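You operate a simulated robot arm through the tools that you are given. There is no shell and no other tool.

The job below is to be done with a simulated two-armed robot. You get a single attempt, and the scene is never put back.

JOB
Check the three shoes under the lamp: marked toe to the mend tray, clean ones to the pass tray.
Fine: lamp on first and off again at the end.

Only the result counts: the job must be done as asked and must still hold three seconds after the hand-in. Knocking over, shifting, dropping, spilling or breaking anything else fails it.

ROBOT AND FRAMES
Two 6-joint arms with two-finger parallel grippers on one trunk that stands fixed in place. Base frame: the origin is at the foot of the trunk, x ahead of it, y to its left, z up. Lengths are in mm, angles in degrees, forces in N, time in s.
The left shoulder is at [280, 185, 1180], the right one opposite. With the tool pointing down near the work surface each hand reaches from about 520 to 920 mm from the base axis, measured 20 degrees to its own side. Payload 1.57 kg a hand.
The TCP of each hand is the grasp point between the finger pads, 30 mm short of the fingertips. In the tool frame z runs along the fingers and y along their closing line. Largest opening 80 mm; finger width 17, thickness 12; the body of the gripper, 40 by 82 mm, starts 80 mm behind the TCP.
Orientation is that of the tool frame in the base frame, as [roll, pitch, yaw] about the fixed x, y, z axes, in that order (R = Rz(yaw) Ry(pitch) Rx(roll)). With the fingers straight down and closing along the base's y, the tool's x points along the base's -x, its y along +y and its z along -z.

CONTROLS
- The arms move only by the tool play_rows. It takes "left_plan", "right_plan" or both (then of equal length, played together; a hand with none holds still); each is a list of rows, each a list of 7 numbers: the shift along the tool's x, y, z in units of 400 mm (1.0 is 400 mm), then the turn, a rotation vector about the tool's x, y, z in units of 60 degrees (1.0 is 60 degrees), then the opening, from 0 (shut) to 1 (fully open). In form: [[dx, dy, dz, wx, wy, wz, fingers], ...]. A call has 1 to 20 rows; each row is the pose to reach, as a shift and turn from the pose commanded when the call began, along the tool's axes at that moment. A call with a number of a shift or a turn outside -1 to 1 is refused whole. Each row takes 0.2 s and may step no farther than 50 mm and 8.6 degrees from the row before; otherwise, or with a gripper value out of range, the whole call is refused. A pose out of reach is approached as far as the arm can. The call stops where the force on the tool passes 40 N (or 10 N more than at its start, if that is more) or the arm is blocked; 0.2 s more then pass. Each finger travels about 153 mm/s and halts on what it meets, pressing with about 24 N; the grip force reading is that of the motor and also rises with nothing between the fingers. The clock runs only during rows and for 0.2 s after the last one: add rows that repeat a pose to give the fingers time. The reply holds the time, the measured pose of the TCP, the force on the tool along the base axes, the opening and the grip force, in the units named above and with some noise, with the torque about the TCP (base axes, N m) and any sound that the robot's microphone picked up.
- Cameras (640 x 400 px; columns grow to the right, rows downward): "scene" is now at [228.6, 3.7, 1604.8]; the picture's right is [-0.16, -0.99, 0.00], its down [-0.86, 0.14, -0.50] and it looks along [0.49, -0.08, -0.87] (base axes); focal length 323 px, centre (320, 200). "left" rides on the left gripper at [72, 7, -122] in its tool frame; the picture's right is [-0.09, 1.00, 0.00], its down [-0.84, -0.08, -0.54] and it looks along [-0.54, -0.05, 0.84] (tool axes); focal length 238 px, centre (320, 200). "right" rides on the right gripper at [72, -7, -122] in its tool frame; the picture's right is [0.09, 1.00, 0.00], its down [-0.84, 0.08, -0.54] and it looks along [-0.54, 0.05, 0.84] (tool axes); focal length 238 px, centre (320, 200). There is no depth. A picture from a camera that has moved, and an enlarged one, comes with that camera's place and axes in the base frame and with its lens. The place of the scene camera against the robot may be out by one fixed shift of up to 18 mm in any direction.
- grab_frame(camera): a new picture of that camera. It takes no simulated time.
- raise_lower(by): slides the trunk up (or, below 0, down) by that many mm; the arms and the scene camera ride with it, the base frame stays. It gives what a move gives, with no picture.
- pan_tilt(pan, tilt): turns the head with the scene camera to pan (to the left, within 86 degrees either way) and tilt (down, from -29 to 69), counted from straight ahead of the robot. It gives what a move gives.
- close_up(camera, box): a new picture of the part [left, top, right, bottom] of that camera's present view, enlarged. It takes no simulated time.
- hand_in(): hands the job in; it is judged then, once.

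Places have to be worked out from the pictures, the camera data and where the tool is seen. Open the grippers and draw the arms clear of the work before you hand the job in, unless the task says otherwise.

The tools are called after "Request:" as name(argument=value, ...) on one line, values as JSON. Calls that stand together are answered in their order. play_rows: Moves the arms, as the interface text tells. Its arguments: {"type":"object","properties":{"left_plan":{"type":"array"},"right_plan":{"type":"array"}},"required":[]} The other tools are called the same way: raise_lower (by) slides the trunk up or down; pan_tilt (pan, tilt) turns the head that bears the scene camera; grab_frame (camera) takes a picture; close_up (camera, box) takes an enlarged picture of a part of a camera's view; hand_in () hands the job in.

At the start:

```text
time_s: 0.0
left_eef_pos: [579.6, 223.1, 1177.4]
left_tcp_rot: [-180.0, 0.0, 179.9]
left_force: [0.3, -1.0, 0.2]
left_torque: [0.04, -0.01, -0.02]
left_grip_width: 80.2
left_grip_force: 0.0
right_eef_pos: [528.9, -211.4, 1219.0]
right_tcp_rot: [-180.0, 0.0, -180.0]
right_force: [0.1, -0.7, 0.2]
right_torque: [0.03, 0.0, -0.02]
right_grip_width: 79.9
right_grip_force: 0.1
trunk travel left (down, up): [-875.0, 115.0]
head pan, tilt: [-9.0, 60.2]
```

scene: 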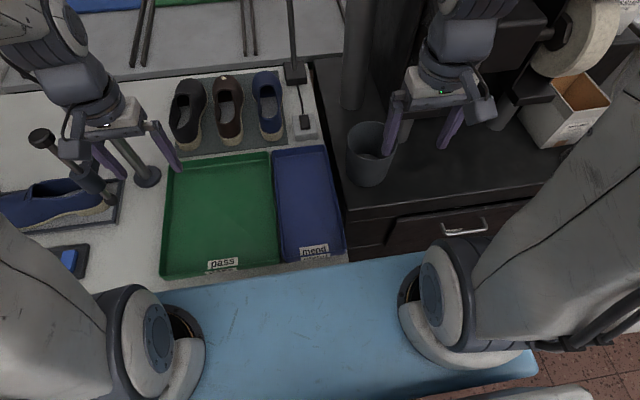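
right: 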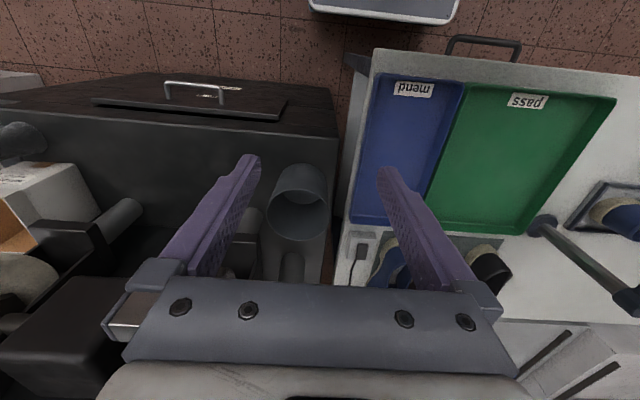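
left: 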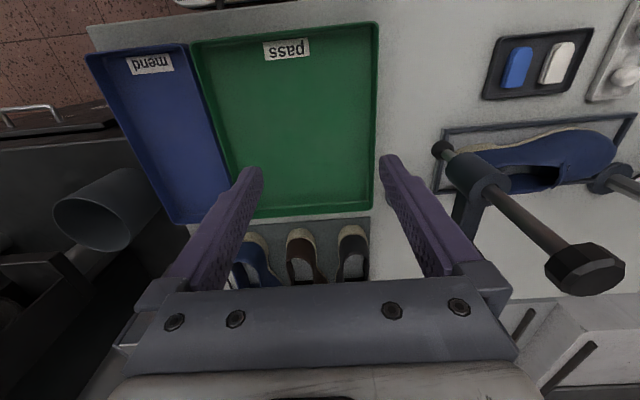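

I'll start by looking around: the three shoes sit on a dark mat, with green pass tray and blue mend tray in front of them. I need to find the lamp and its switch, so I take enlarged views.

Request:
close_up(camera="scene", box=[160, 0, 360, 160])

Request:
close_up(camera="scene", box=[0, 100, 200, 300])

Request:
close_up(camera="left", box=[400, 0, 640, 300])

```text
2.50 times, centred on (260, 80) of scene
camera zoom: at [228.6, 3.7, 1604.8], right [-0.16, -0.99, 0.0], down [-0.86, 0.14, -0.5], along [0.49, -0.08, -0.87], focal length 808 px, centre (470, 500)
```

zoom: 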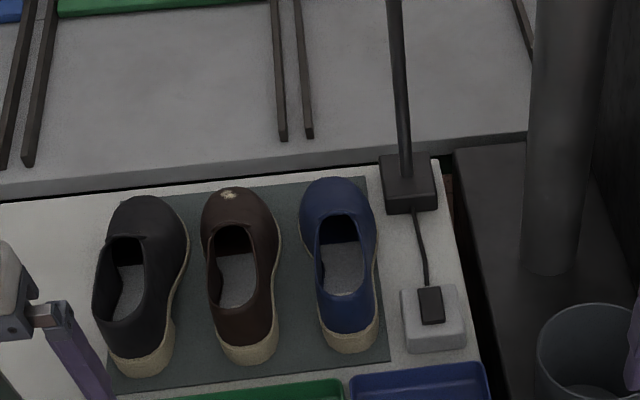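

```text
2.00 times, centred on (100, 200) of scene
camera zoom: at [228.6, 3.7, 1604.8], right [-0.16, -0.99, 0.0], down [-0.86, 0.14, -0.5], along [0.49, -0.08, -0.87], focal length 646 px, centre (760, 200)
```

zoom: 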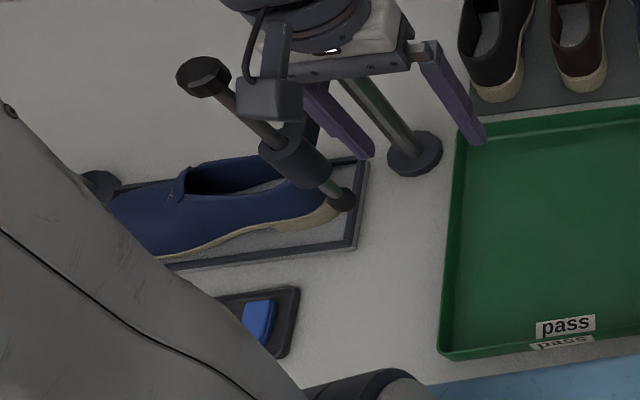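

```text
1.33 times, centred on (520, 150) of left
camera zoom: at [508.1, 230.0, 1298.9], right [0.09, 1.0, 0.0], down [0.84, -0.08, 0.54], along [0.54, -0.05, -0.84], focal length 318 px, centre (53, 267)
```

zoom: 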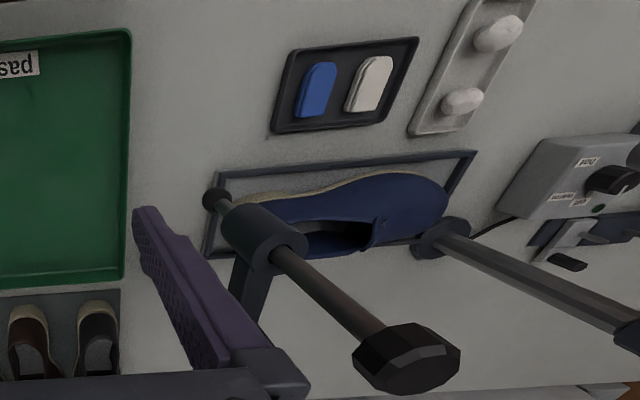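

The brown shoe shows a mark on the toe, and a small grey switch box near the lamp's black base has a cable. I tilt the head up to see the lamp head and the surroundings.

Request:
pan_tilt(pan=-5, tilt=35)

Request:
grab_frame(camera="scene")

```text
time_s: 0.9
left_eef_pos: [579.4, 223.1, 1177.3]
left_tcp_rot: [180.0, 0.0, 180.0]
left_force: [-0.4, 0.2, -0.4]
left_torque: [0.0, 0.01, 0.0]
left_grip_width: 79.8
left_grip_force: 0.1
right_eef_pos: [529.9, -211.4, 1218.5]
right_tcp_rot: [180.0, 0.0, 180.0]
right_force: [-0.3, 0.3, 0.4]
right_torque: [0.0, 0.02, -0.02]
right_grip_width: 79.9
right_grip_force: 0.2
trunk travel left (down, up): [-875.0, 115.0]
head pan, tilt: [-5.0, 35.0]
```

```text
taken
camera scene: at [250.7, 6.4, 1639.3], right [-0.09, -1.0, 0.0], down [-0.57, 0.05, -0.82], along [0.82, -0.07, -0.57], focal length 323 px, centre (320, 200)
```

scene: 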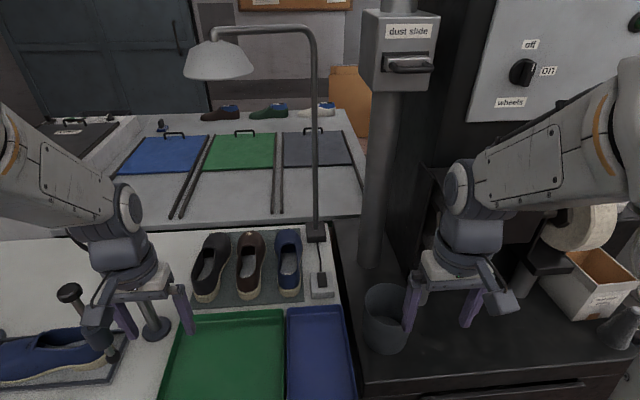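

The lamp is a gooseneck with its head over the left part of the mat; the switch-like box sits at its foot. I zoom on the lamp, the switch box, and the panels to identify which control is the lamp's.

Request:
close_up(camera="scene", box=[280, 210, 350, 310])

Request:
close_up(camera="scene", box=[170, 10, 350, 130])

Request:
close_up(camera="left", box=[540, 60, 640, 220])

Request:
close_up(camera="right", box=[320, 200, 420, 300])

```text
4.00 times, centred on (315, 260) of scene
camera zoom: at [250.7, 6.4, 1639.3], right [-0.09, -1.0, 0.0], down [-0.57, 0.05, -0.82], along [0.82, -0.07, -0.57], focal length 1292 px, centre (340, -40)
```

zoom: 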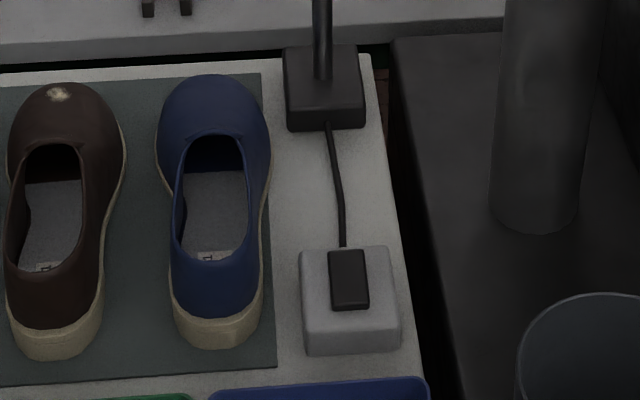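

```text
3.33 times, centred on (260, 70) of scene
camera zoom: at [250.7, 6.4, 1639.3], right [-0.09, -1.0, 0.0], down [-0.57, 0.05, -0.82], along [0.82, -0.07, -0.57], focal length 1077 px, centre (520, 633)
```

zoom: 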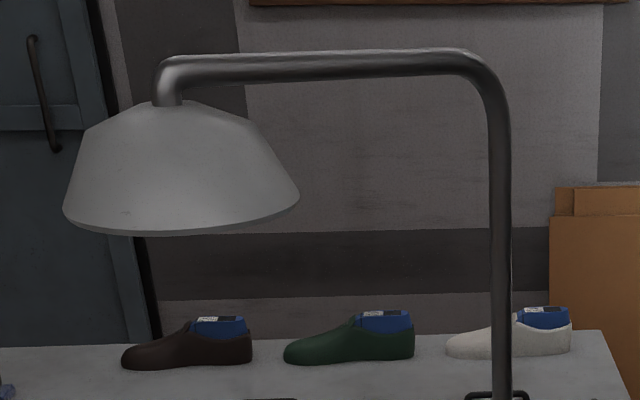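

```text
2.50 times, centred on (590, 140) of left
camera zoom: at [508.1, 230.0, 1298.9], right [0.09, 1.0, 0.0], down [0.84, -0.08, 0.54], along [0.54, -0.05, -0.84], focal length 596 px, centre (-355, 350)
```

zoom: 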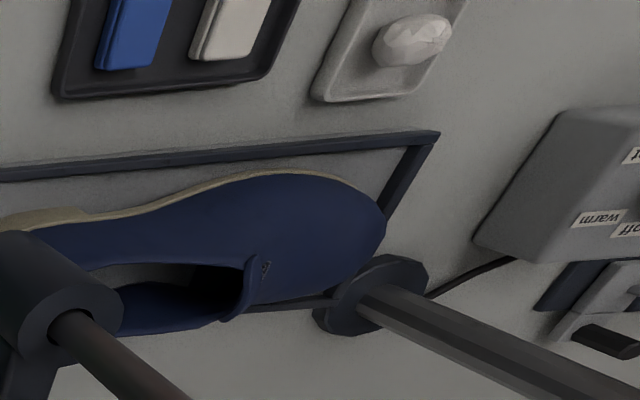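

```text
4.00 times, centred on (370, 250) of right
camera zoom: at [456.5, -219.0, 1340.2], right [-0.09, 1.0, 0.0], down [0.84, 0.08, 0.54], along [0.54, 0.05, -0.84], focal length 953 px, centre (120, 0)
```

zoom: 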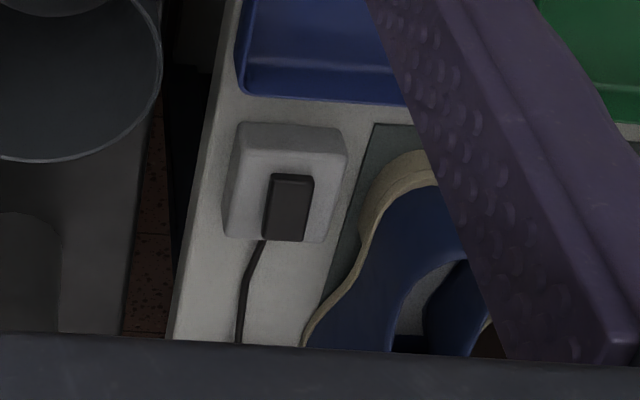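

The grey box with the black rocker, wired to the lamp's foot, is the lamp switch, at roughly (868, -57, 925). I move the right hand above and short of it so that its camera can look at the rocker closely.

Request:
play_rows(right_plan=[[-0.0775, 0.0456, 0.0512, 0, 0, 0, 1], [-0.155, 0.0912, 0.1025, 0, 0, 0, 1], [-0.2325, 0.137, 0.154, 0, 0, 0, 1], [-0.31, 0.1825, 0.205, 0, 0, 0, 1], [-0.3875, 0.228, 0.256, 0, 0, 0, 1], [-0.465, 0.274, 0.3075, 0, 0, 0, 1], [-0.5425, 0.319, 0.359, 0, 0, 0, 1], [-0.62, 0.365, 0.41, 0, 0, 0, 1], [-0.62, 0.365, 0.41, 0, 0, 0, 1]])

Request:
grab_frame(camera="right")

Request:
grab_frame(camera="scene")

```text
time_s: 2.9
left_eef_pos: [579.5, 223.8, 1178.2]
left_tcp_rot: [-179.9, 0.1, -180.0]
left_force: [0.2, -0.1, -0.3]
left_torque: [0.02, 0.01, -0.01]
left_grip_width: 79.8
left_grip_force: 0.2
right_eef_pos: [775.6, -65.4, 1055.7]
right_tcp_rot: [-180.0, 0.0, -180.0]
right_force: [0.6, -0.7, 0.7]
right_torque: [-0.02, 0.02, -0.03]
right_grip_width: 80.0
right_grip_force: 0.0
trunk travel left (down, up): [-875.0, 115.0]
head pan, tilt: [-5.0, 35.0]
```

```text
taken
camera right: at [703.2, -73.1, 1176.4], right [-0.09, 1.0, 0.0], down [0.84, 0.08, 0.54], along [0.54, 0.05, -0.84], focal length 238 px, centre (320, 200)
```

right: 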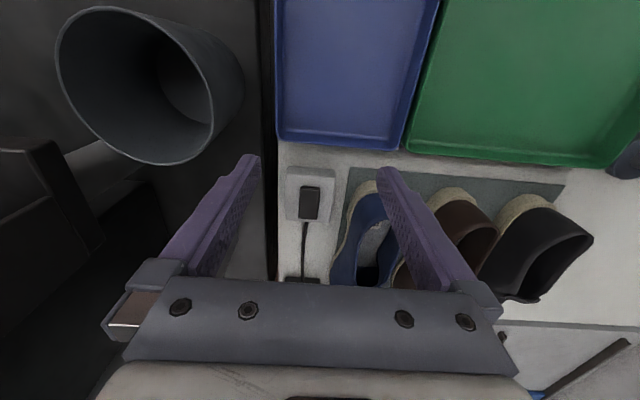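

```text
taken
camera scene: at [251.1, 6.5, 1639.3], right [-0.09, -1.0, 0.0], down [-0.57, 0.05, -0.82], along [0.82, -0.07, -0.57], focal length 323 px, centre (320, 200)
```

scene: 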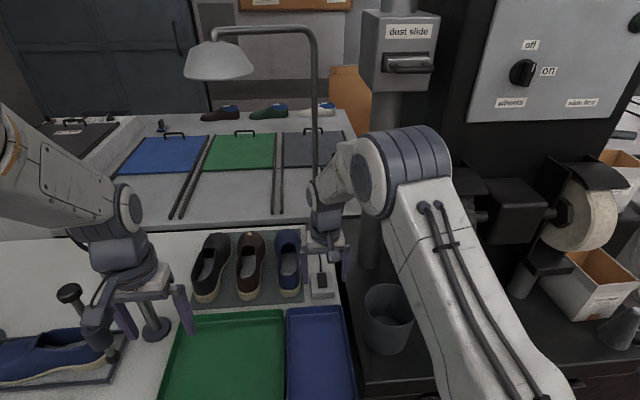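

The right hand camera now sees the switch box near picture (309,200). I enlarge it to see how the rocker sits.

Request:
close_up(camera="right", box=[270, 155, 350, 240])

Request:
close_up(camera="right", box=[320, 160, 600, 310])

```text
4.71 times, centred on (310, 198) of right
camera zoom: at [703.2, -73.1, 1176.4], right [-0.09, 1.0, 0.0], down [0.84, 0.08, 0.54], along [0.54, 0.05, -0.84], focal length 1122 px, centre (367, 212)
```

zoom: 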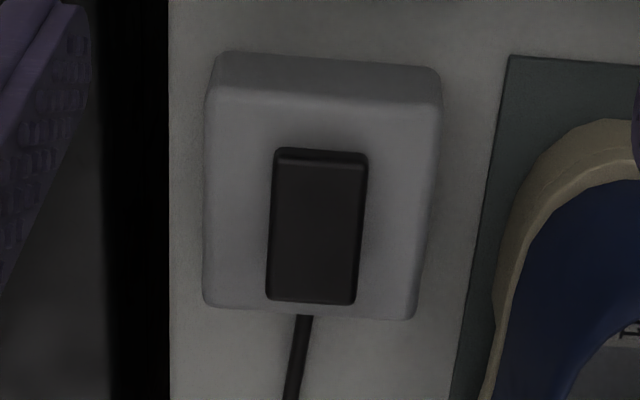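

```text
2.29 times, centred on (460, 235) of right
camera zoom: at [703.2, -73.1, 1176.4], right [-0.09, 1.0, 0.0], down [0.84, 0.08, 0.54], along [0.54, 0.05, -0.84], focal length 545 px, centre (0, 120)
```

zoom: 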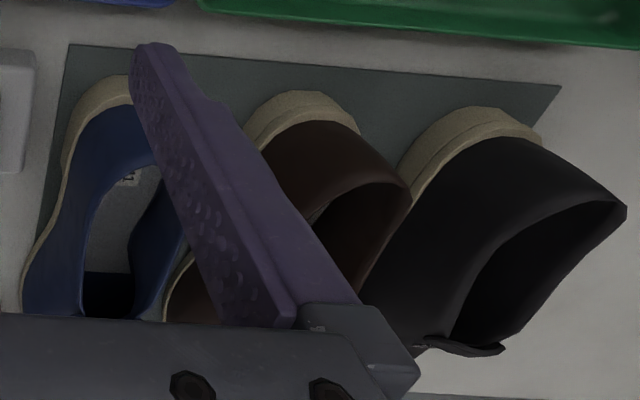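

The rocker's tilt isn't clear from above: it seems to stand 6–10 mm proud of the box, at about (890, -71, 896). I tilt the right hand 20° so that its camera sees the box from a flatter angle.

Request:
play_rows(right_plan=[[0.013, 0, 0.047, 0, -0.111, 0, 1], [0.026, 0, 0.093, 0, -0.222, 0, 1], [0.039, 0, 0.14, 0, -0.333, 0, 1], [0.039, 0, 0.14, 0, -0.333, 0, 1]])

Request:
grab_frame(camera="right")

Request:
close_up(camera="right", box=[270, 155, 350, 240])

```text
time_s: 3.9
left_eef_pos: [580.7, 224.0, 1177.6]
left_tcp_rot: [180.0, 0.0, -180.0]
left_force: [-0.1, 0.1, 0.3]
left_torque: [-0.01, 0.04, 0.0]
left_grip_width: 80.2
left_grip_force: 0.1
right_eef_pos: [761.0, -64.8, 999.0]
right_tcp_rot: [179.9, 19.9, 179.9]
right_force: [0.2, -0.2, -1.6]
right_torque: [-0.02, 0.0, 0.02]
right_grip_width: 79.7
right_grip_force: 0.1
right hand out of reach, approached as far as the arm can: row 3
trunk travel left (down, up): [-875.0, 115.0]
head pan, tilt: [-5.0, 35.0]
```

```text
taken
camera right: at [651.1, -73.5, 1088.5], right [-0.09, 1.0, -0.03], down [0.6, 0.08, 0.8], along [0.79, 0.05, -0.61], focal length 238 px, centre (320, 200)
```

right: 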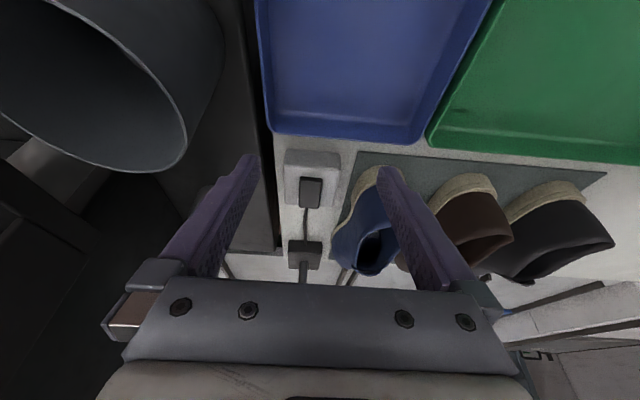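

```text
4.71 times, centred on (310, 198) of right
camera zoom: at [651.1, -73.5, 1088.5], right [-0.09, 1.0, -0.03], down [0.6, 0.08, 0.8], along [0.79, 0.05, -0.61], focal length 1122 px, centre (367, 212)
```

zoom: 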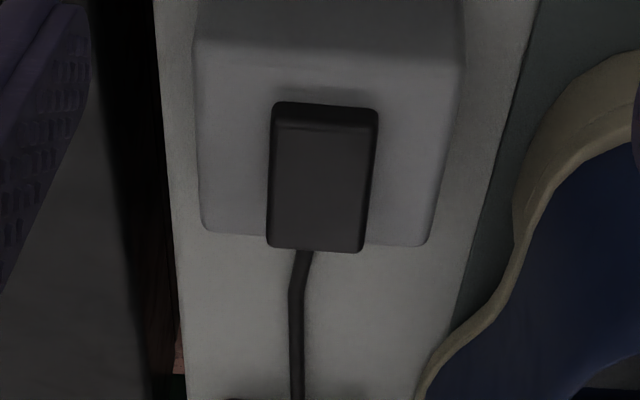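

From the two angles the rocker spans x ≈ 871–915 at y ≈ -72, with its far end raised (about z 900 against 891 near), so the far end is the one to press. I close the right fingers and tilt to 30° for reach, moving the tips above that far end.

Request:
play_rows(right_plan=[[-0.075, -0.0045, 0.043, 0, -0.042, 0, 0.5], [-0.15, -0.009, 0.0865, 0, -0.083, 0, 0], [-0.224, -0.013, 0.13, 0, -0.125, 0, 0], [-0.299, -0.0175, 0.173, 0, -0.167, 0, 0], [-0.299, -0.0175, 0.173, 0, -0.167, 0, 0]])

Request:
grab_frame(camera="right")

Request:
grab_frame(camera="scene")

```text
time_s: 5.1
left_eef_pos: [580.7, 222.7, 1177.2]
left_tcp_rot: [180.0, 0.1, 179.9]
left_force: [0.5, -0.4, -0.1]
left_torque: [0.0, 0.02, 0.02]
left_grip_width: 79.9
left_grip_force: 0.1
right_eef_pos: [898.1, -72.5, 975.3]
right_tcp_rot: [-180.0, 29.9, 179.9]
right_force: [1.0, 0.2, 0.1]
right_torque: [0.0, 0.01, 0.0]
right_grip_width: 0.0
right_grip_force: 21.1
trunk travel left (down, up): [-875.0, 115.0]
head pan, tilt: [-5.0, 35.0]
```

```text
taken
camera right: at [774.2, -80.8, 1044.0], right [-0.08, 1.0, -0.05], down [0.45, 0.08, 0.89], along [0.89, 0.05, -0.46], focal length 238 px, centre (320, 200)
```

right: 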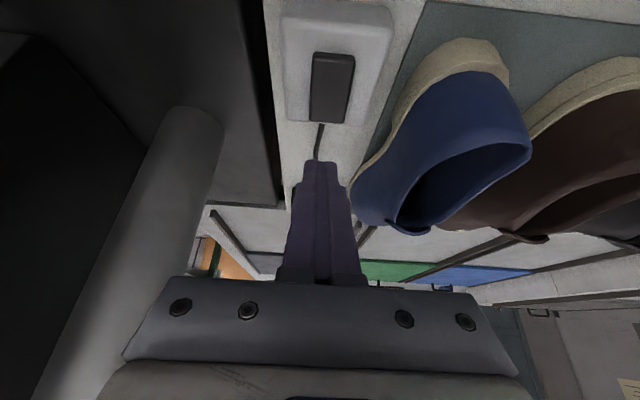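

```text
taken
camera scene: at [251.0, 6.3, 1639.3], right [-0.09, -1.0, 0.0], down [-0.57, 0.05, -0.82], along [0.82, -0.07, -0.57], focal length 323 px, centre (320, 200)
```

scene: 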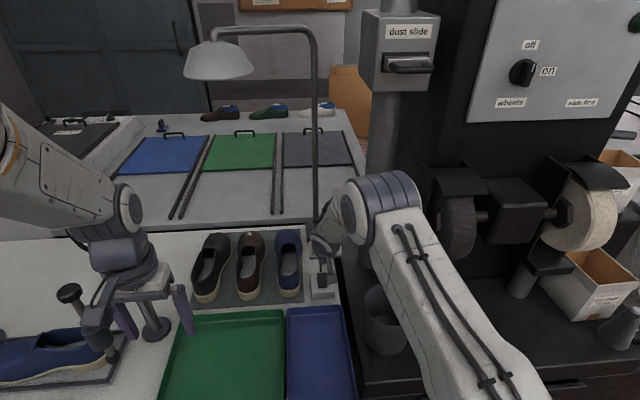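

Fingertips are closed above the far end of the rocker (tip about (913, -72, 949)), with the rocker's far end near (915, -69, 900). I push straight down slowly and stop on contact or past the click.

Request:
play_rows(right_plan=[[0.0185, 0.005, 0.047, 0, 0, 0, 0], [0.0435, 0.005, 0.0903, 0, 0, 0, 0], [0.0523, 0.005, 0.1055, 0, 0, 0, 0], [0.0585, 0.005, 0.1163, 0, 0, 0, 0], [0.0635, 0.005, 0.125, 0, 0, 0, 0]])

Request:
grab_frame(camera="right")

Request:
grab_frame(camera="scene")

```text
time_s: 6.2
left_eef_pos: [580.2, 223.9, 1177.4]
left_tcp_rot: [-180.0, 0.0, 180.0]
left_force: [-0.2, 0.4, 0.4]
left_torque: [0.0, 0.0, -0.01]
left_grip_width: 80.0
left_grip_force: 0.1
right_eef_pos: [907.2, -69.0, 929.3]
right_tcp_rot: [179.7, 31.0, 179.8]
right_force: [1.2, -0.1, 9.8]
right_torque: [0.0, -0.22, 0.0]
right_grip_width: 0.0
right_grip_force: 21.3
trunk travel left (down, up): [-875.0, 115.0]
head pan, tilt: [-5.0, 35.0]
heard: click
stopped in row 5 (right hand): the force on the tool passed its limit at 44 N (the readings are from after the stop); the commanded pose is now the measured one
```

```text
taken
camera right: at [781.8, -76.8, 996.3], right [-0.08, 1.0, -0.04], down [0.44, 0.07, 0.9], along [0.9, 0.05, -0.44], focal length 238 px, centre (320, 200)
```

right: 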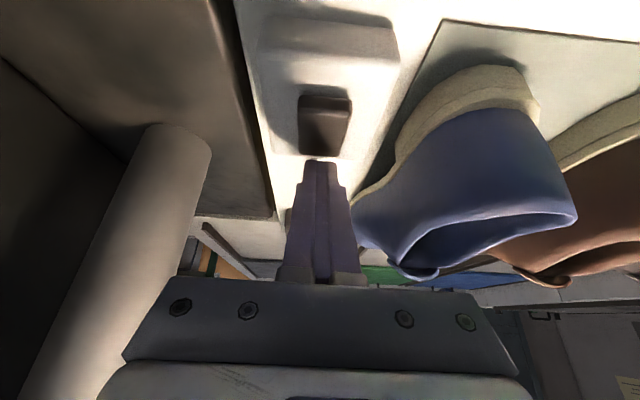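

```text
taken
camera scene: at [250.3, 6.5, 1639.2], right [-0.09, -1.0, 0.0], down [-0.57, 0.05, -0.82], along [0.82, -0.07, -0.57], focal length 323 px, centre (320, 200)
```

scene: 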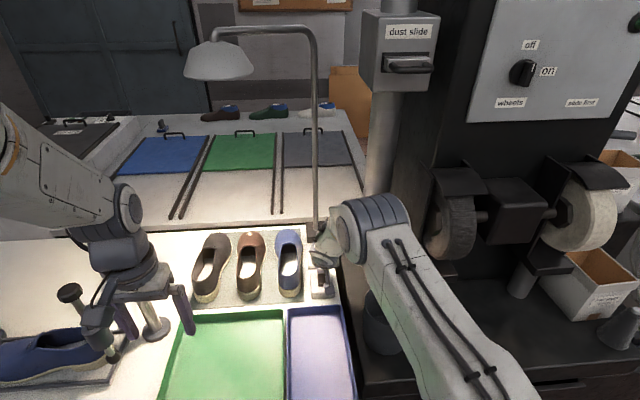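

The lamp clicked on. I lift the right hand off the switch, straighten it and draw it back, then look at the toes in the light.

Request:
play_rows(right_plan=[[-0.0386, 0, -0.0643, 0, 0, 0, 0], [-0.077, 0, -0.1285, 0, 0, 0, 0], [-0.058, 0, -0.242, 0, 0.08, 0, 0], [-0.022, -0.0375, -0.3515, 0, 0.2, 0, 0], [0.038, -0.0875, -0.446, 0, 0.32, 0, 0], [0.105, -0.15, -0.5295, 0, 0.43, 0, 0], [0.177, -0.2125, -0.6025, 0, 0.517, 0, 0], [0.25, -0.275, -0.6755, 0, 0.517, 0, 0], [0.323, -0.3375, -0.748, 0, 0.517, 0, 0]])

Request:
pan_tilt(pan=3, tilt=50)

Request:
grab_frame(camera="scene")

Request:
grab_frame(camera="right")

```text
time_s: 8.2
left_eef_pos: [579.3, 222.9, 1177.8]
left_tcp_rot: [179.9, -0.1, 180.0]
left_force: [-0.4, 0.4, 0.9]
left_torque: [0.0, -0.04, 0.01]
left_grip_width: 79.8
left_grip_force: 0.0
right_eef_pos: [639.9, -205.5, 1117.6]
right_tcp_rot: [179.7, -0.3, 180.0]
right_force: [-0.8, 0.0, -0.5]
right_torque: [-0.01, -0.01, -0.01]
right_grip_width: 0.0
right_grip_force: 21.5
trunk travel left (down, up): [-875.0, 115.0]
head pan, tilt: [-5.0, 35.0]
```

```text
time_s: 9.0
left_eef_pos: [580.0, 223.5, 1178.3]
left_tcp_rot: [-179.9, 0.0, -180.0]
left_force: [0.8, -0.5, 1.0]
left_torque: [0.0, 0.0, -0.01]
left_grip_width: 79.8
left_grip_force: 0.0
right_eef_pos: [640.3, -204.7, 1117.2]
right_tcp_rot: [179.8, -0.4, 180.0]
right_force: [-0.6, -0.2, 0.3]
right_torque: [0.05, 0.0, -0.01]
right_grip_width: 0.0
right_grip_force: 21.1
trunk travel left (down, up): [-875.0, 115.0]
head pan, tilt: [3.0, 50.0]
```

```text
taken
camera scene: at [239.9, 18.0, 1617.7], right [0.05, -1.0, 0.0], down [-0.76, -0.04, -0.64], along [0.64, 0.03, -0.77], focal length 323 px, centre (320, 200)
```

scene: 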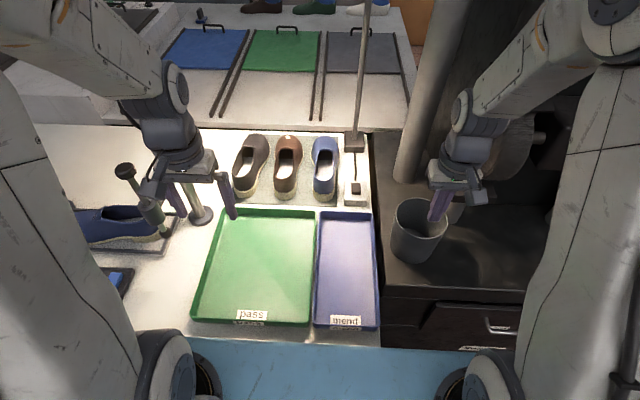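

```text
taken
camera right: at [569.1, -213.2, 1238.6], right [-0.09, 1.0, 0.0], down [0.84, 0.08, 0.54], along [0.54, 0.05, -0.84], focal length 238 px, centre (320, 200)
```

right: 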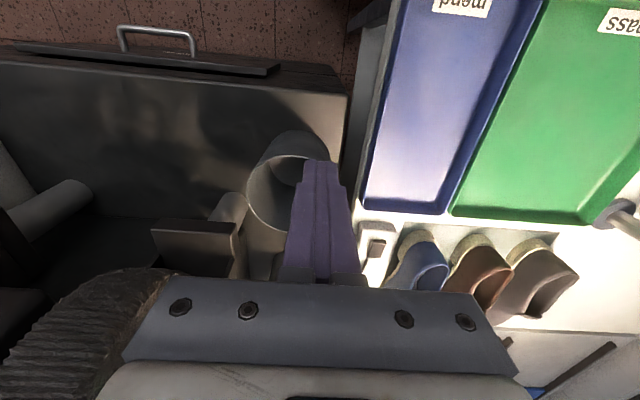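

The lamp lights the mat. I enlarge the shoes in the scene view to see which toes are marked.

Request:
close_up(camera="scene", box=[225, 125, 345, 210])

Request:
close_up(camera="scene", box=[180, 195, 390, 340])

Request:
close_up(camera="scene", box=[225, 130, 290, 170])

Request:
close_up(camera="scene", box=[290, 130, 355, 170])

```text
4.71 times, centred on (285, 168) of scene
camera zoom: at [239.9, 18.0, 1617.7], right [0.05, -1.0, 0.0], down [-0.76, -0.04, -0.64], along [0.64, 0.03, -0.77], focal length 1520 px, centre (485, 353)
```

zoom: 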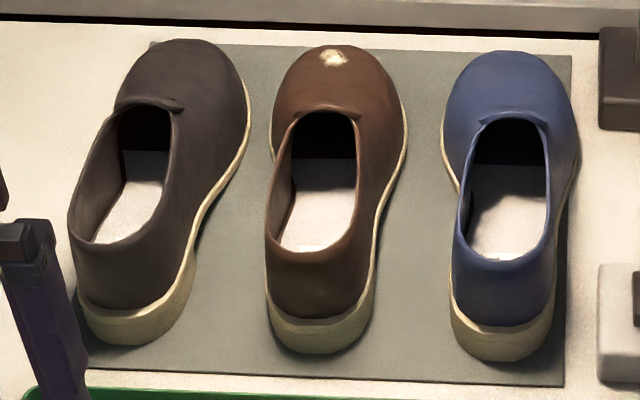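

```text
2.76 times, centred on (285, 268) of scene
camera zoom: at [239.9, 18.0, 1617.7], right [0.05, -1.0, 0.0], down [-0.76, -0.04, -0.64], along [0.64, 0.03, -0.77], focal length 891 px, centre (417, 14)
```

zoom: 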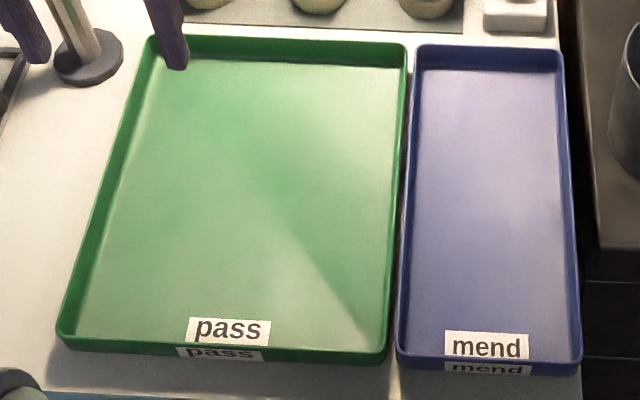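

```text
9.85 times, centred on (258, 150) of scene
camera zoom: at [239.9, 18.0, 1617.7], right [0.05, -1.0, 0.0], down [-0.76, -0.04, -0.64], along [0.64, 0.03, -0.77], focal length 3181 px, centre (935, 692)
```

zoom: 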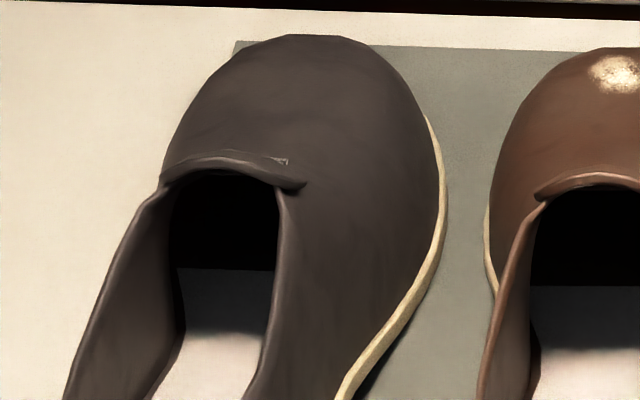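

```text
9.85 times, centred on (322, 150) of scene
camera zoom: at [239.9, 18.0, 1617.7], right [0.05, -1.0, 0.0], down [-0.76, -0.04, -0.64], along [0.64, 0.03, -0.77], focal length 3181 px, centre (295, 692)
```

zoom: 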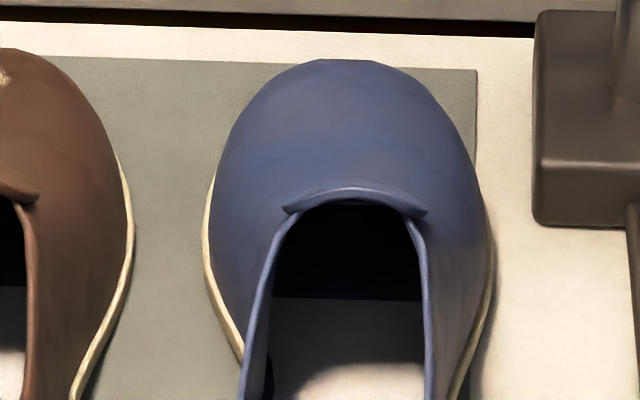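

Under the light only the brown shoe shows a scuff on its toe; the black and blue look clean from this side (I'll also check their toe fronts when lifted). I pan left to see what stands near the left arm before moving it.

Request:
pan_tilt(pan=30, tilt=42)

Request:
grab_frame(camera="scene")

Request:
grab_frame(camera="left")

```text
time_s: 9.9
left_eef_pos: [580.3, 222.8, 1177.7]
left_tcp_rot: [-180.0, 0.0, -179.9]
left_force: [-0.4, -0.1, -0.9]
left_torque: [0.01, 0.0, -0.03]
left_grip_width: 80.1
left_grip_force: 0.1
right_eef_pos: [641.7, -204.5, 1116.9]
right_tcp_rot: [179.8, -0.1, 179.9]
right_force: [-1.0, 0.0, 0.3]
right_torque: [0.01, 0.04, 0.03]
right_grip_width: 0.0
right_grip_force: 20.8
trunk travel left (down, up): [-875.0, 115.0]
head pan, tilt: [30.0, 42.0]
```

```text
taken
camera scene: at [235.5, 55.8, 1628.8], right [0.5, -0.87, 0.0], down [-0.58, -0.33, -0.74], along [0.64, 0.37, -0.67], focal length 323 px, centre (320, 200)
```

scene: 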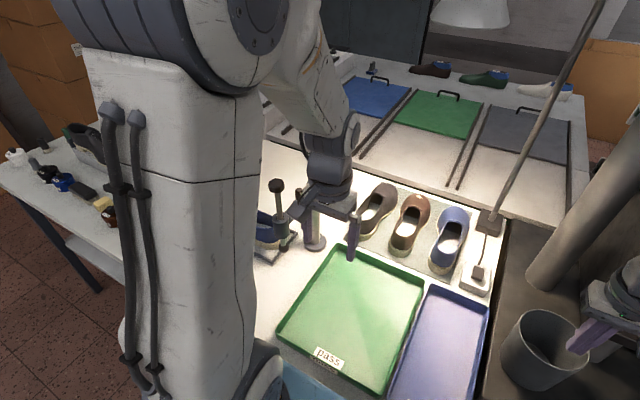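

```text
taken
camera left: at [508.1, 230.0, 1298.9], right [0.09, 1.0, 0.0], down [0.84, -0.08, 0.54], along [0.54, -0.05, -0.84], focal length 238 px, centre (320, 200)
```

left: 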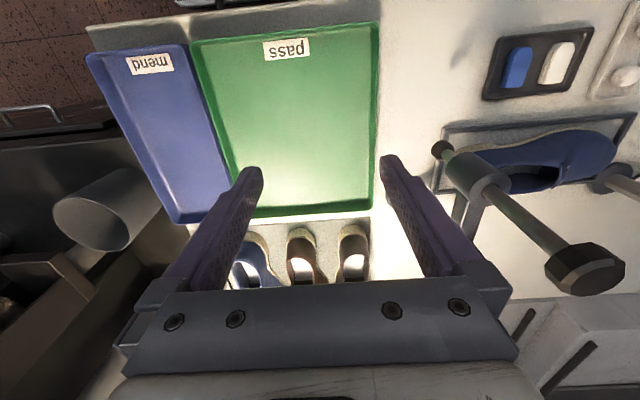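

The left side has a jig with a clamp and a pole near (800, 390), so I first shift the left hand to the right and then forward and down to (760, 150, 1050), to view the shoes from close behind.

Request:
play_rows(left_plan=[[0, -0.1125, 0, 0, 0, 0, 1], [-0.0875, -0.1825, 0.0375, 0, 0, 0, 1], [-0.18, -0.1825, 0.105, 0, 0, 0, 1], [-0.27, -0.1825, 0.175, 0, 0, 0, 1], [-0.36, -0.1825, 0.2475, 0, 0, 0, 1], [-0.45, -0.1825, 0.32, 0, 0, 0, 1], [-0.45, -0.1825, 0.32, 0, 0, 0, 1]])

Request:
grab_frame(camera="left")

Request:
grab_frame(camera="scene")

```text
time_s: 11.5
left_eef_pos: [762.6, 151.9, 1050.4]
left_tcp_rot: [179.9, 0.0, -180.0]
left_force: [0.0, -0.4, 0.6]
left_torque: [0.03, 0.01, 0.03]
left_grip_width: 79.8
left_grip_force: 0.1
right_eef_pos: [642.2, -205.1, 1116.6]
right_tcp_rot: [179.8, -0.3, -180.0]
right_force: [0.5, -0.4, 0.5]
right_torque: [0.01, -0.01, -0.02]
right_grip_width: 0.1
right_grip_force: 21.7
trunk travel left (down, up): [-875.0, 115.0]
head pan, tilt: [30.0, 42.0]
```

```text
taken
camera left: at [690.4, 158.5, 1171.3], right [0.09, 1.0, 0.0], down [0.84, -0.08, 0.54], along [0.54, -0.05, -0.84], focal length 238 px, centre (320, 200)
```

left: 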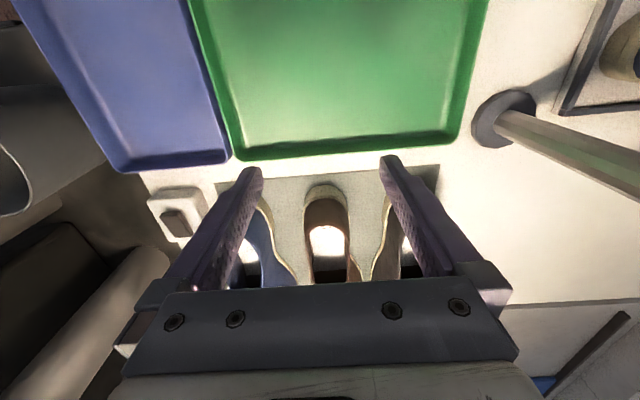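

```text
taken
camera scene: at [235.9, 55.9, 1628.8], right [0.5, -0.87, 0.0], down [-0.58, -0.33, -0.74], along [0.64, 0.37, -0.67], focal length 323 px, centre (320, 200)
```

scene: 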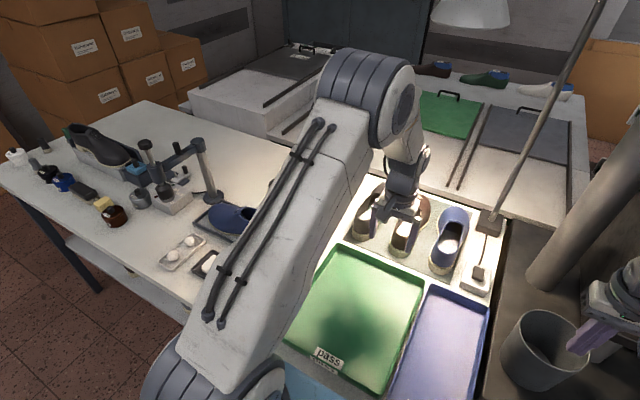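

The left hand is now above the tray's far edge and sees the heels. I enlarge the view and also pan the scene camera back to check the pole's height and the arm's position relative to the lamp.

Request:
close_up(camera="left", box=[240, 155, 400, 290])

Request:
pan_tilt(pan=5, tilt=42)

Request:
grab_frame(camera="scene")

```text
2.96 times, centred on (320, 222) of left
camera zoom: at [690.4, 158.5, 1171.3], right [0.09, 1.0, 0.0], down [0.84, -0.08, 0.54], along [0.54, -0.05, -0.84], focal length 706 px, centre (320, 133)
```

zoom: 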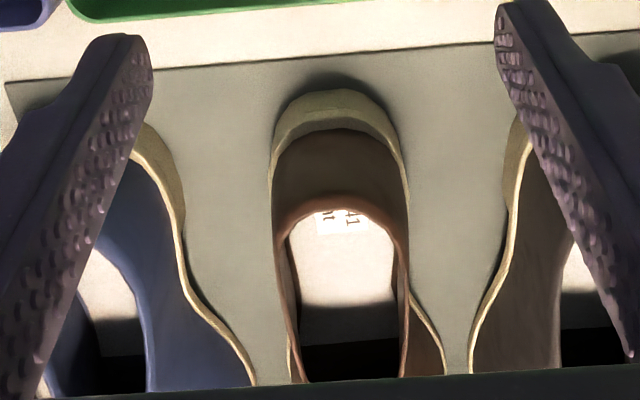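

```text
time_s: 12.4
left_eef_pos: [762.1, 150.2, 1051.1]
left_tcp_rot: [180.0, 0.0, 180.0]
left_force: [-0.1, -0.5, -0.2]
left_torque: [0.04, -0.02, 0.04]
left_grip_width: 80.2
left_grip_force: 0.0
right_eef_pos: [641.2, -204.7, 1118.1]
right_tcp_rot: [179.9, -0.1, -180.0]
right_force: [-0.1, 0.4, 0.5]
right_torque: [0.05, 0.01, -0.01]
right_grip_width: 0.2
right_grip_force: 21.2
trunk travel left (down, up): [-875.0, 115.0]
head pan, tilt: [5.0, 42.0]
```

```text
taken
camera scene: at [246.4, 21.4, 1628.8], right [0.09, -1.0, 0.0], down [-0.67, -0.06, -0.74], along [0.74, 0.07, -0.67], focal length 323 px, centre (320, 200)
```

scene: 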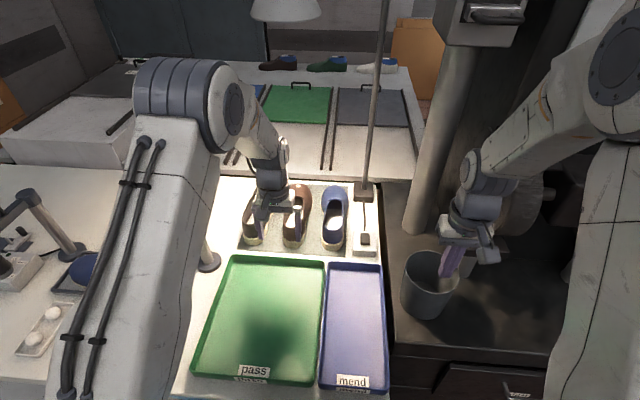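

Brown heel: rear edge near x 869, sole sides near y 113 and 186 (about 72 mm wide, centre 149.5), on a table top near z 852. I tilt the left hand 33° and bring it, fully open, to a standoff behind and above the heel.

Request:
play_rows(left_plan=[[-0.061, -0.0006, 0.036, 0, -0.1375, 0, 1], [-0.1225, -0.0012, 0.0725, 0, -0.275, 0, 1], [-0.184, -0.0019, 0.109, 0, -0.4125, 0, 1], [-0.245, -0.0025, 0.145, 0, -0.55, 0, 1], [-0.245, -0.0025, 0.145, 0, -0.55, 0, 1]])

Request:
grab_frame(camera="left")

Request:
grab_frame(camera="scene")

```text
time_s: 13.6
left_eef_pos: [845.2, 160.4, 998.4]
left_tcp_rot: [177.3, 28.5, -179.9]
left_force: [1.1, -0.3, -1.1]
left_torque: [0.0, 0.0, 0.04]
left_grip_width: 80.2
left_grip_force: 0.0
left hand out of reach, approached as far as the arm can: row 4, 5
right_eef_pos: [639.9, -205.0, 1117.3]
right_tcp_rot: [179.8, -0.1, -180.0]
right_force: [0.4, 0.1, -0.3]
right_torque: [0.01, 0.01, -0.04]
right_grip_width: 0.2
right_grip_force: 21.8
trunk travel left (down, up): [-875.0, 115.0]
head pan, tilt: [5.0, 42.0]
```

```text
taken
camera left: at [723.8, 161.0, 1070.5], right [0.06, 0.99, 0.08], down [0.48, -0.1, 0.87], along [0.88, -0.01, -0.48], focal length 238 px, centre (320, 200)
```

left: 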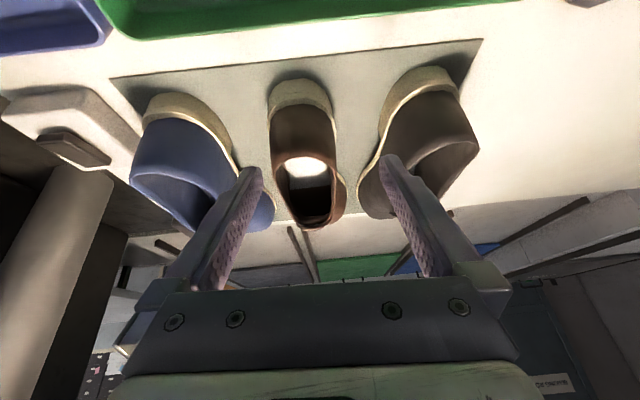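

```text
taken
camera scene: at [246.3, 21.3, 1628.8], right [0.09, -1.0, 0.0], down [-0.67, -0.06, -0.74], along [0.74, 0.06, -0.67], focal length 323 px, centre (320, 200)
```

scene: 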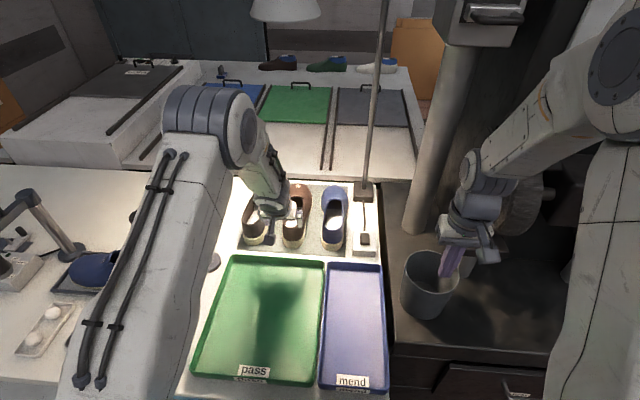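

That tilt wasn't reachable so close in; the hand stopped at (845, 160, 998) with 28.5°. I ease the tilt by 8° while moving slightly forward and check where it ends up.

Request:
play_rows(left_plan=[[-0.0205, 0, 0.037, 0, 0.133, 0, 1], [-0.0205, 0, 0.037, 0, 0.133, 0, 1]])

Request:
grab_frame(camera="left")

```text
time_s: 14.2
left_eef_pos: [857.9, 170.6, 993.6]
left_tcp_rot: [174.9, 23.7, -179.4]
left_force: [0.2, 0.1, 0.2]
left_torque: [0.02, -0.02, 0.0]
left_grip_width: 79.9
left_grip_force: 0.1
left hand out of reach, approached as far as the arm can: row 1, 2
right_eef_pos: [641.0, -205.3, 1117.9]
right_tcp_rot: [179.8, -0.2, -179.9]
right_force: [1.1, -0.3, 0.2]
right_torque: [0.0, 0.02, 0.03]
right_grip_width: 0.0
right_grip_force: 21.3
trunk travel left (down, up): [-875.0, 115.0]
head pan, tilt: [5.0, 42.0]
```

```text
taken
camera left: at [743.3, 165.2, 1075.6], right [0.04, 0.99, 0.12], down [0.55, -0.12, 0.82], along [0.83, 0.03, -0.55], focal length 238 px, centre (320, 200)
```

left: 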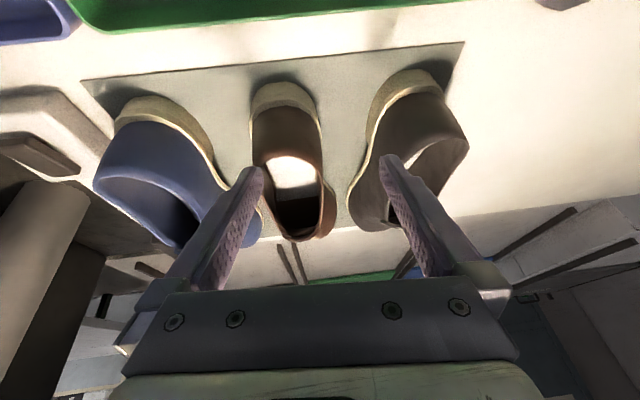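

The hand drifted off sideways, so too much tilt near in seems to be the limit; less tilt should do. I back off and bring the tilt down toward 10° to regain a cleanly reachable pose.

Request:
play_rows(left_plan=[[0.049, 0, -0.0575, 0, 0.125, 0, 1], [0.098, 0, -0.115, 0, 0.25, 0, 1], [0.098, 0, -0.115, 0, 0.25, 0, 1]])

Request:
grab_frame(camera="left")

```text
time_s: 15.0
left_eef_pos: [803.4, 166.4, 1019.7]
left_tcp_rot: [175.2, 8.7, -178.2]
left_force: [1.3, 0.5, -0.1]
left_torque: [-0.01, 0.0, -0.01]
left_grip_width: 80.2
left_grip_force: 0.0
right_eef_pos: [640.0, -204.9, 1117.2]
right_tcp_rot: [179.8, -0.2, 180.0]
right_force: [-0.1, 0.0, -1.0]
right_torque: [-0.03, -0.01, 0.04]
right_grip_width: 0.0
right_grip_force: 21.3
trunk travel left (down, up): [-875.0, 115.0]
head pan, tilt: [5.0, 42.0]
```

```text
taken
camera left: at [714.4, 160.2, 1128.3], right [0.05, 0.99, 0.09], down [0.75, -0.1, 0.65], along [0.66, 0.04, -0.75], focal length 238 px, centre (320, 200)
```

left: 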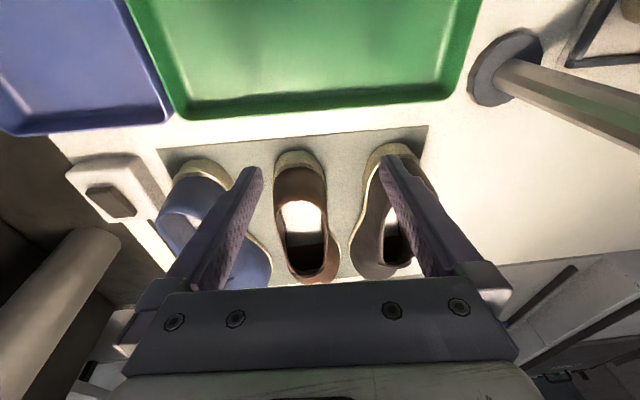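

The commanded pose had taken over the reached one, leaving a 5° roll error. I correct roll and yaw now and try a 15° tilt standoff at (870, 149.5, 1005).

Request:
play_rows(left_plan=[[-0.079, -0.0262, 0.0286, 0.0423, -0.0525, 0.0148, 1], [-0.158, -0.0523, 0.0572, 0.0845, -0.105, 0.0295, 1], [-0.158, -0.0523, 0.0572, 0.0845, -0.105, 0.0295, 1]])

Request:
grab_frame(camera="left")

Request:
grab_frame(camera="scene")

```text
time_s: 15.8
left_eef_pos: [870.6, 149.7, 1004.5]
left_tcp_rot: [179.9, 15.0, 179.7]
left_force: [0.3, 0.6, -1.1]
left_torque: [0.02, 0.0, 0.02]
left_grip_width: 80.0
left_grip_force: 0.0
right_eef_pos: [642.1, -205.8, 1118.1]
right_tcp_rot: [179.8, -0.3, -180.0]
right_force: [0.5, 0.0, 0.4]
right_torque: [0.0, 0.01, 0.0]
right_grip_width: 0.0
right_grip_force: 21.0
trunk travel left (down, up): [-875.0, 115.0]
head pan, tilt: [5.0, 42.0]
```

```text
taken
camera left: at [769.3, 156.0, 1102.4], right [0.09, 1.0, 0.03], down [0.67, -0.08, 0.74], along [0.74, -0.05, -0.67], focal length 238 px, centre (320, 200)
```

left: 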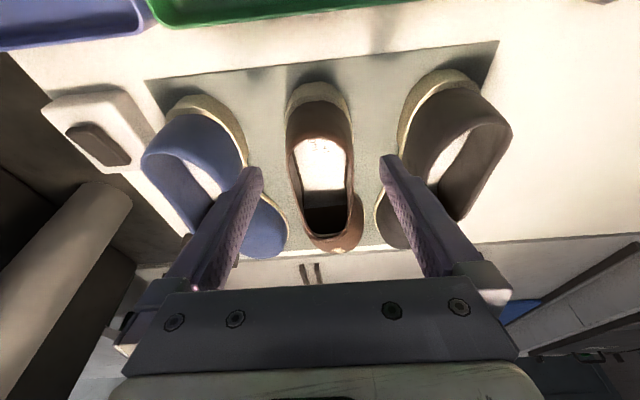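

```text
taken
camera scene: at [246.6, 21.3, 1628.8], right [0.09, -1.0, 0.0], down [-0.67, -0.06, -0.74], along [0.74, 0.06, -0.67], focal length 323 px, centre (320, 200)
```

scene: 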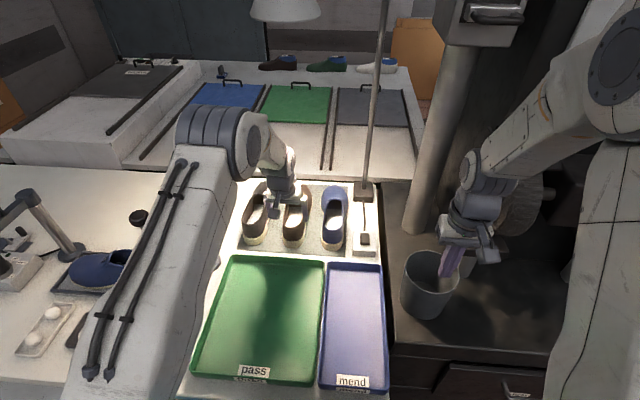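

Now the pose is exact: (870.6, 149.7, 1004.5) at 15°. I enlarge the left view to check the alignment over the brown shoe.

Request:
close_up(camera="left", box=[220, 60, 420, 270])

```text
1.90 times, centred on (320, 165) of left
camera zoom: at [769.3, 156.0, 1102.4], right [0.09, 1.0, 0.03], down [0.67, -0.08, 0.74], along [0.74, -0.05, -0.67], focal length 454 px, centre (320, 267)
```

zoom: 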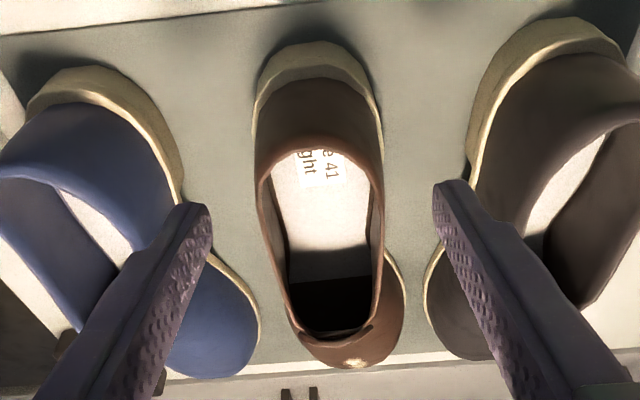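

The brown heel centre is y ≈ 149.7 with roughly 4 mm of room each side of the open fingers. I descend along the fingers to TCP about (925, 149.7, 893) without closing yet.

Request:
play_rows(left_plan=[[-0.01475, 0, 0.076, 0, -0.0125, 0, 1], [-0.0295, 0, 0.152, 0, -0.025, 0, 1], [-0.0443, 0, 0.2284, 0, -0.0375, 0, 1], [-0.059, 0, 0.3045, 0, -0.05, 0, 1], [-0.059, 0, 0.3045, 0, -0.05, 0, 1]])

Request:
grab_frame(camera="left")

Request:
grab_frame(camera="scene")

```text
time_s: 17.0
left_eef_pos: [926.3, 150.5, 894.8]
left_tcp_rot: [179.9, 18.0, 179.9]
left_force: [-2.0, 0.3, 6.7]
left_torque: [-0.27, 0.03, -0.12]
left_grip_width: 79.8
left_grip_force: 0.0
right_eef_pos: [640.7, -205.6, 1118.1]
right_tcp_rot: [179.8, -0.1, -179.9]
right_force: [0.2, 0.2, -0.2]
right_torque: [0.02, -0.03, 0.01]
right_grip_width: 0.0
right_grip_force: 21.1
trunk travel left (down, up): [-875.0, 115.0]
head pan, tilt: [5.0, 42.0]
```

```text
taken
camera left: at [819.7, 156.9, 987.0], right [0.09, 1.0, 0.03], down [0.63, -0.08, 0.78], along [0.77, -0.05, -0.63], focal length 238 px, centre (320, 200)
```

left: 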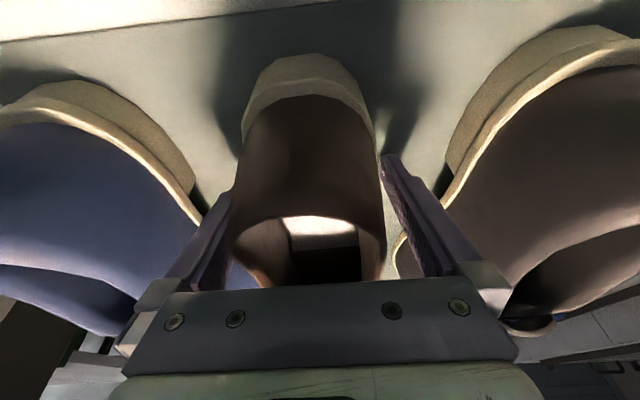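

```text
taken
camera scene: at [245.8, 21.3, 1629.0], right [0.09, -1.0, 0.0], down [-0.67, -0.06, -0.74], along [0.74, 0.06, -0.67], focal length 323 px, centre (320, 200)
```

scene: 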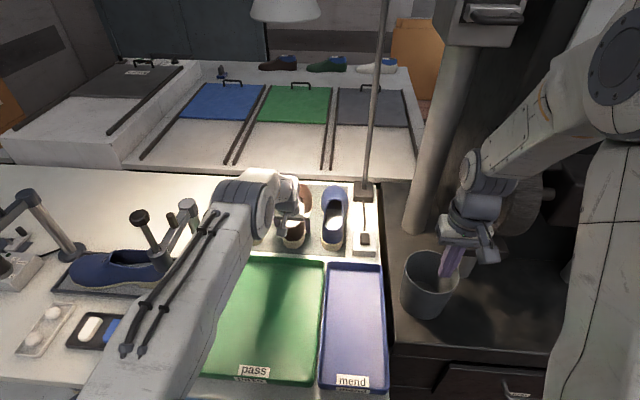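

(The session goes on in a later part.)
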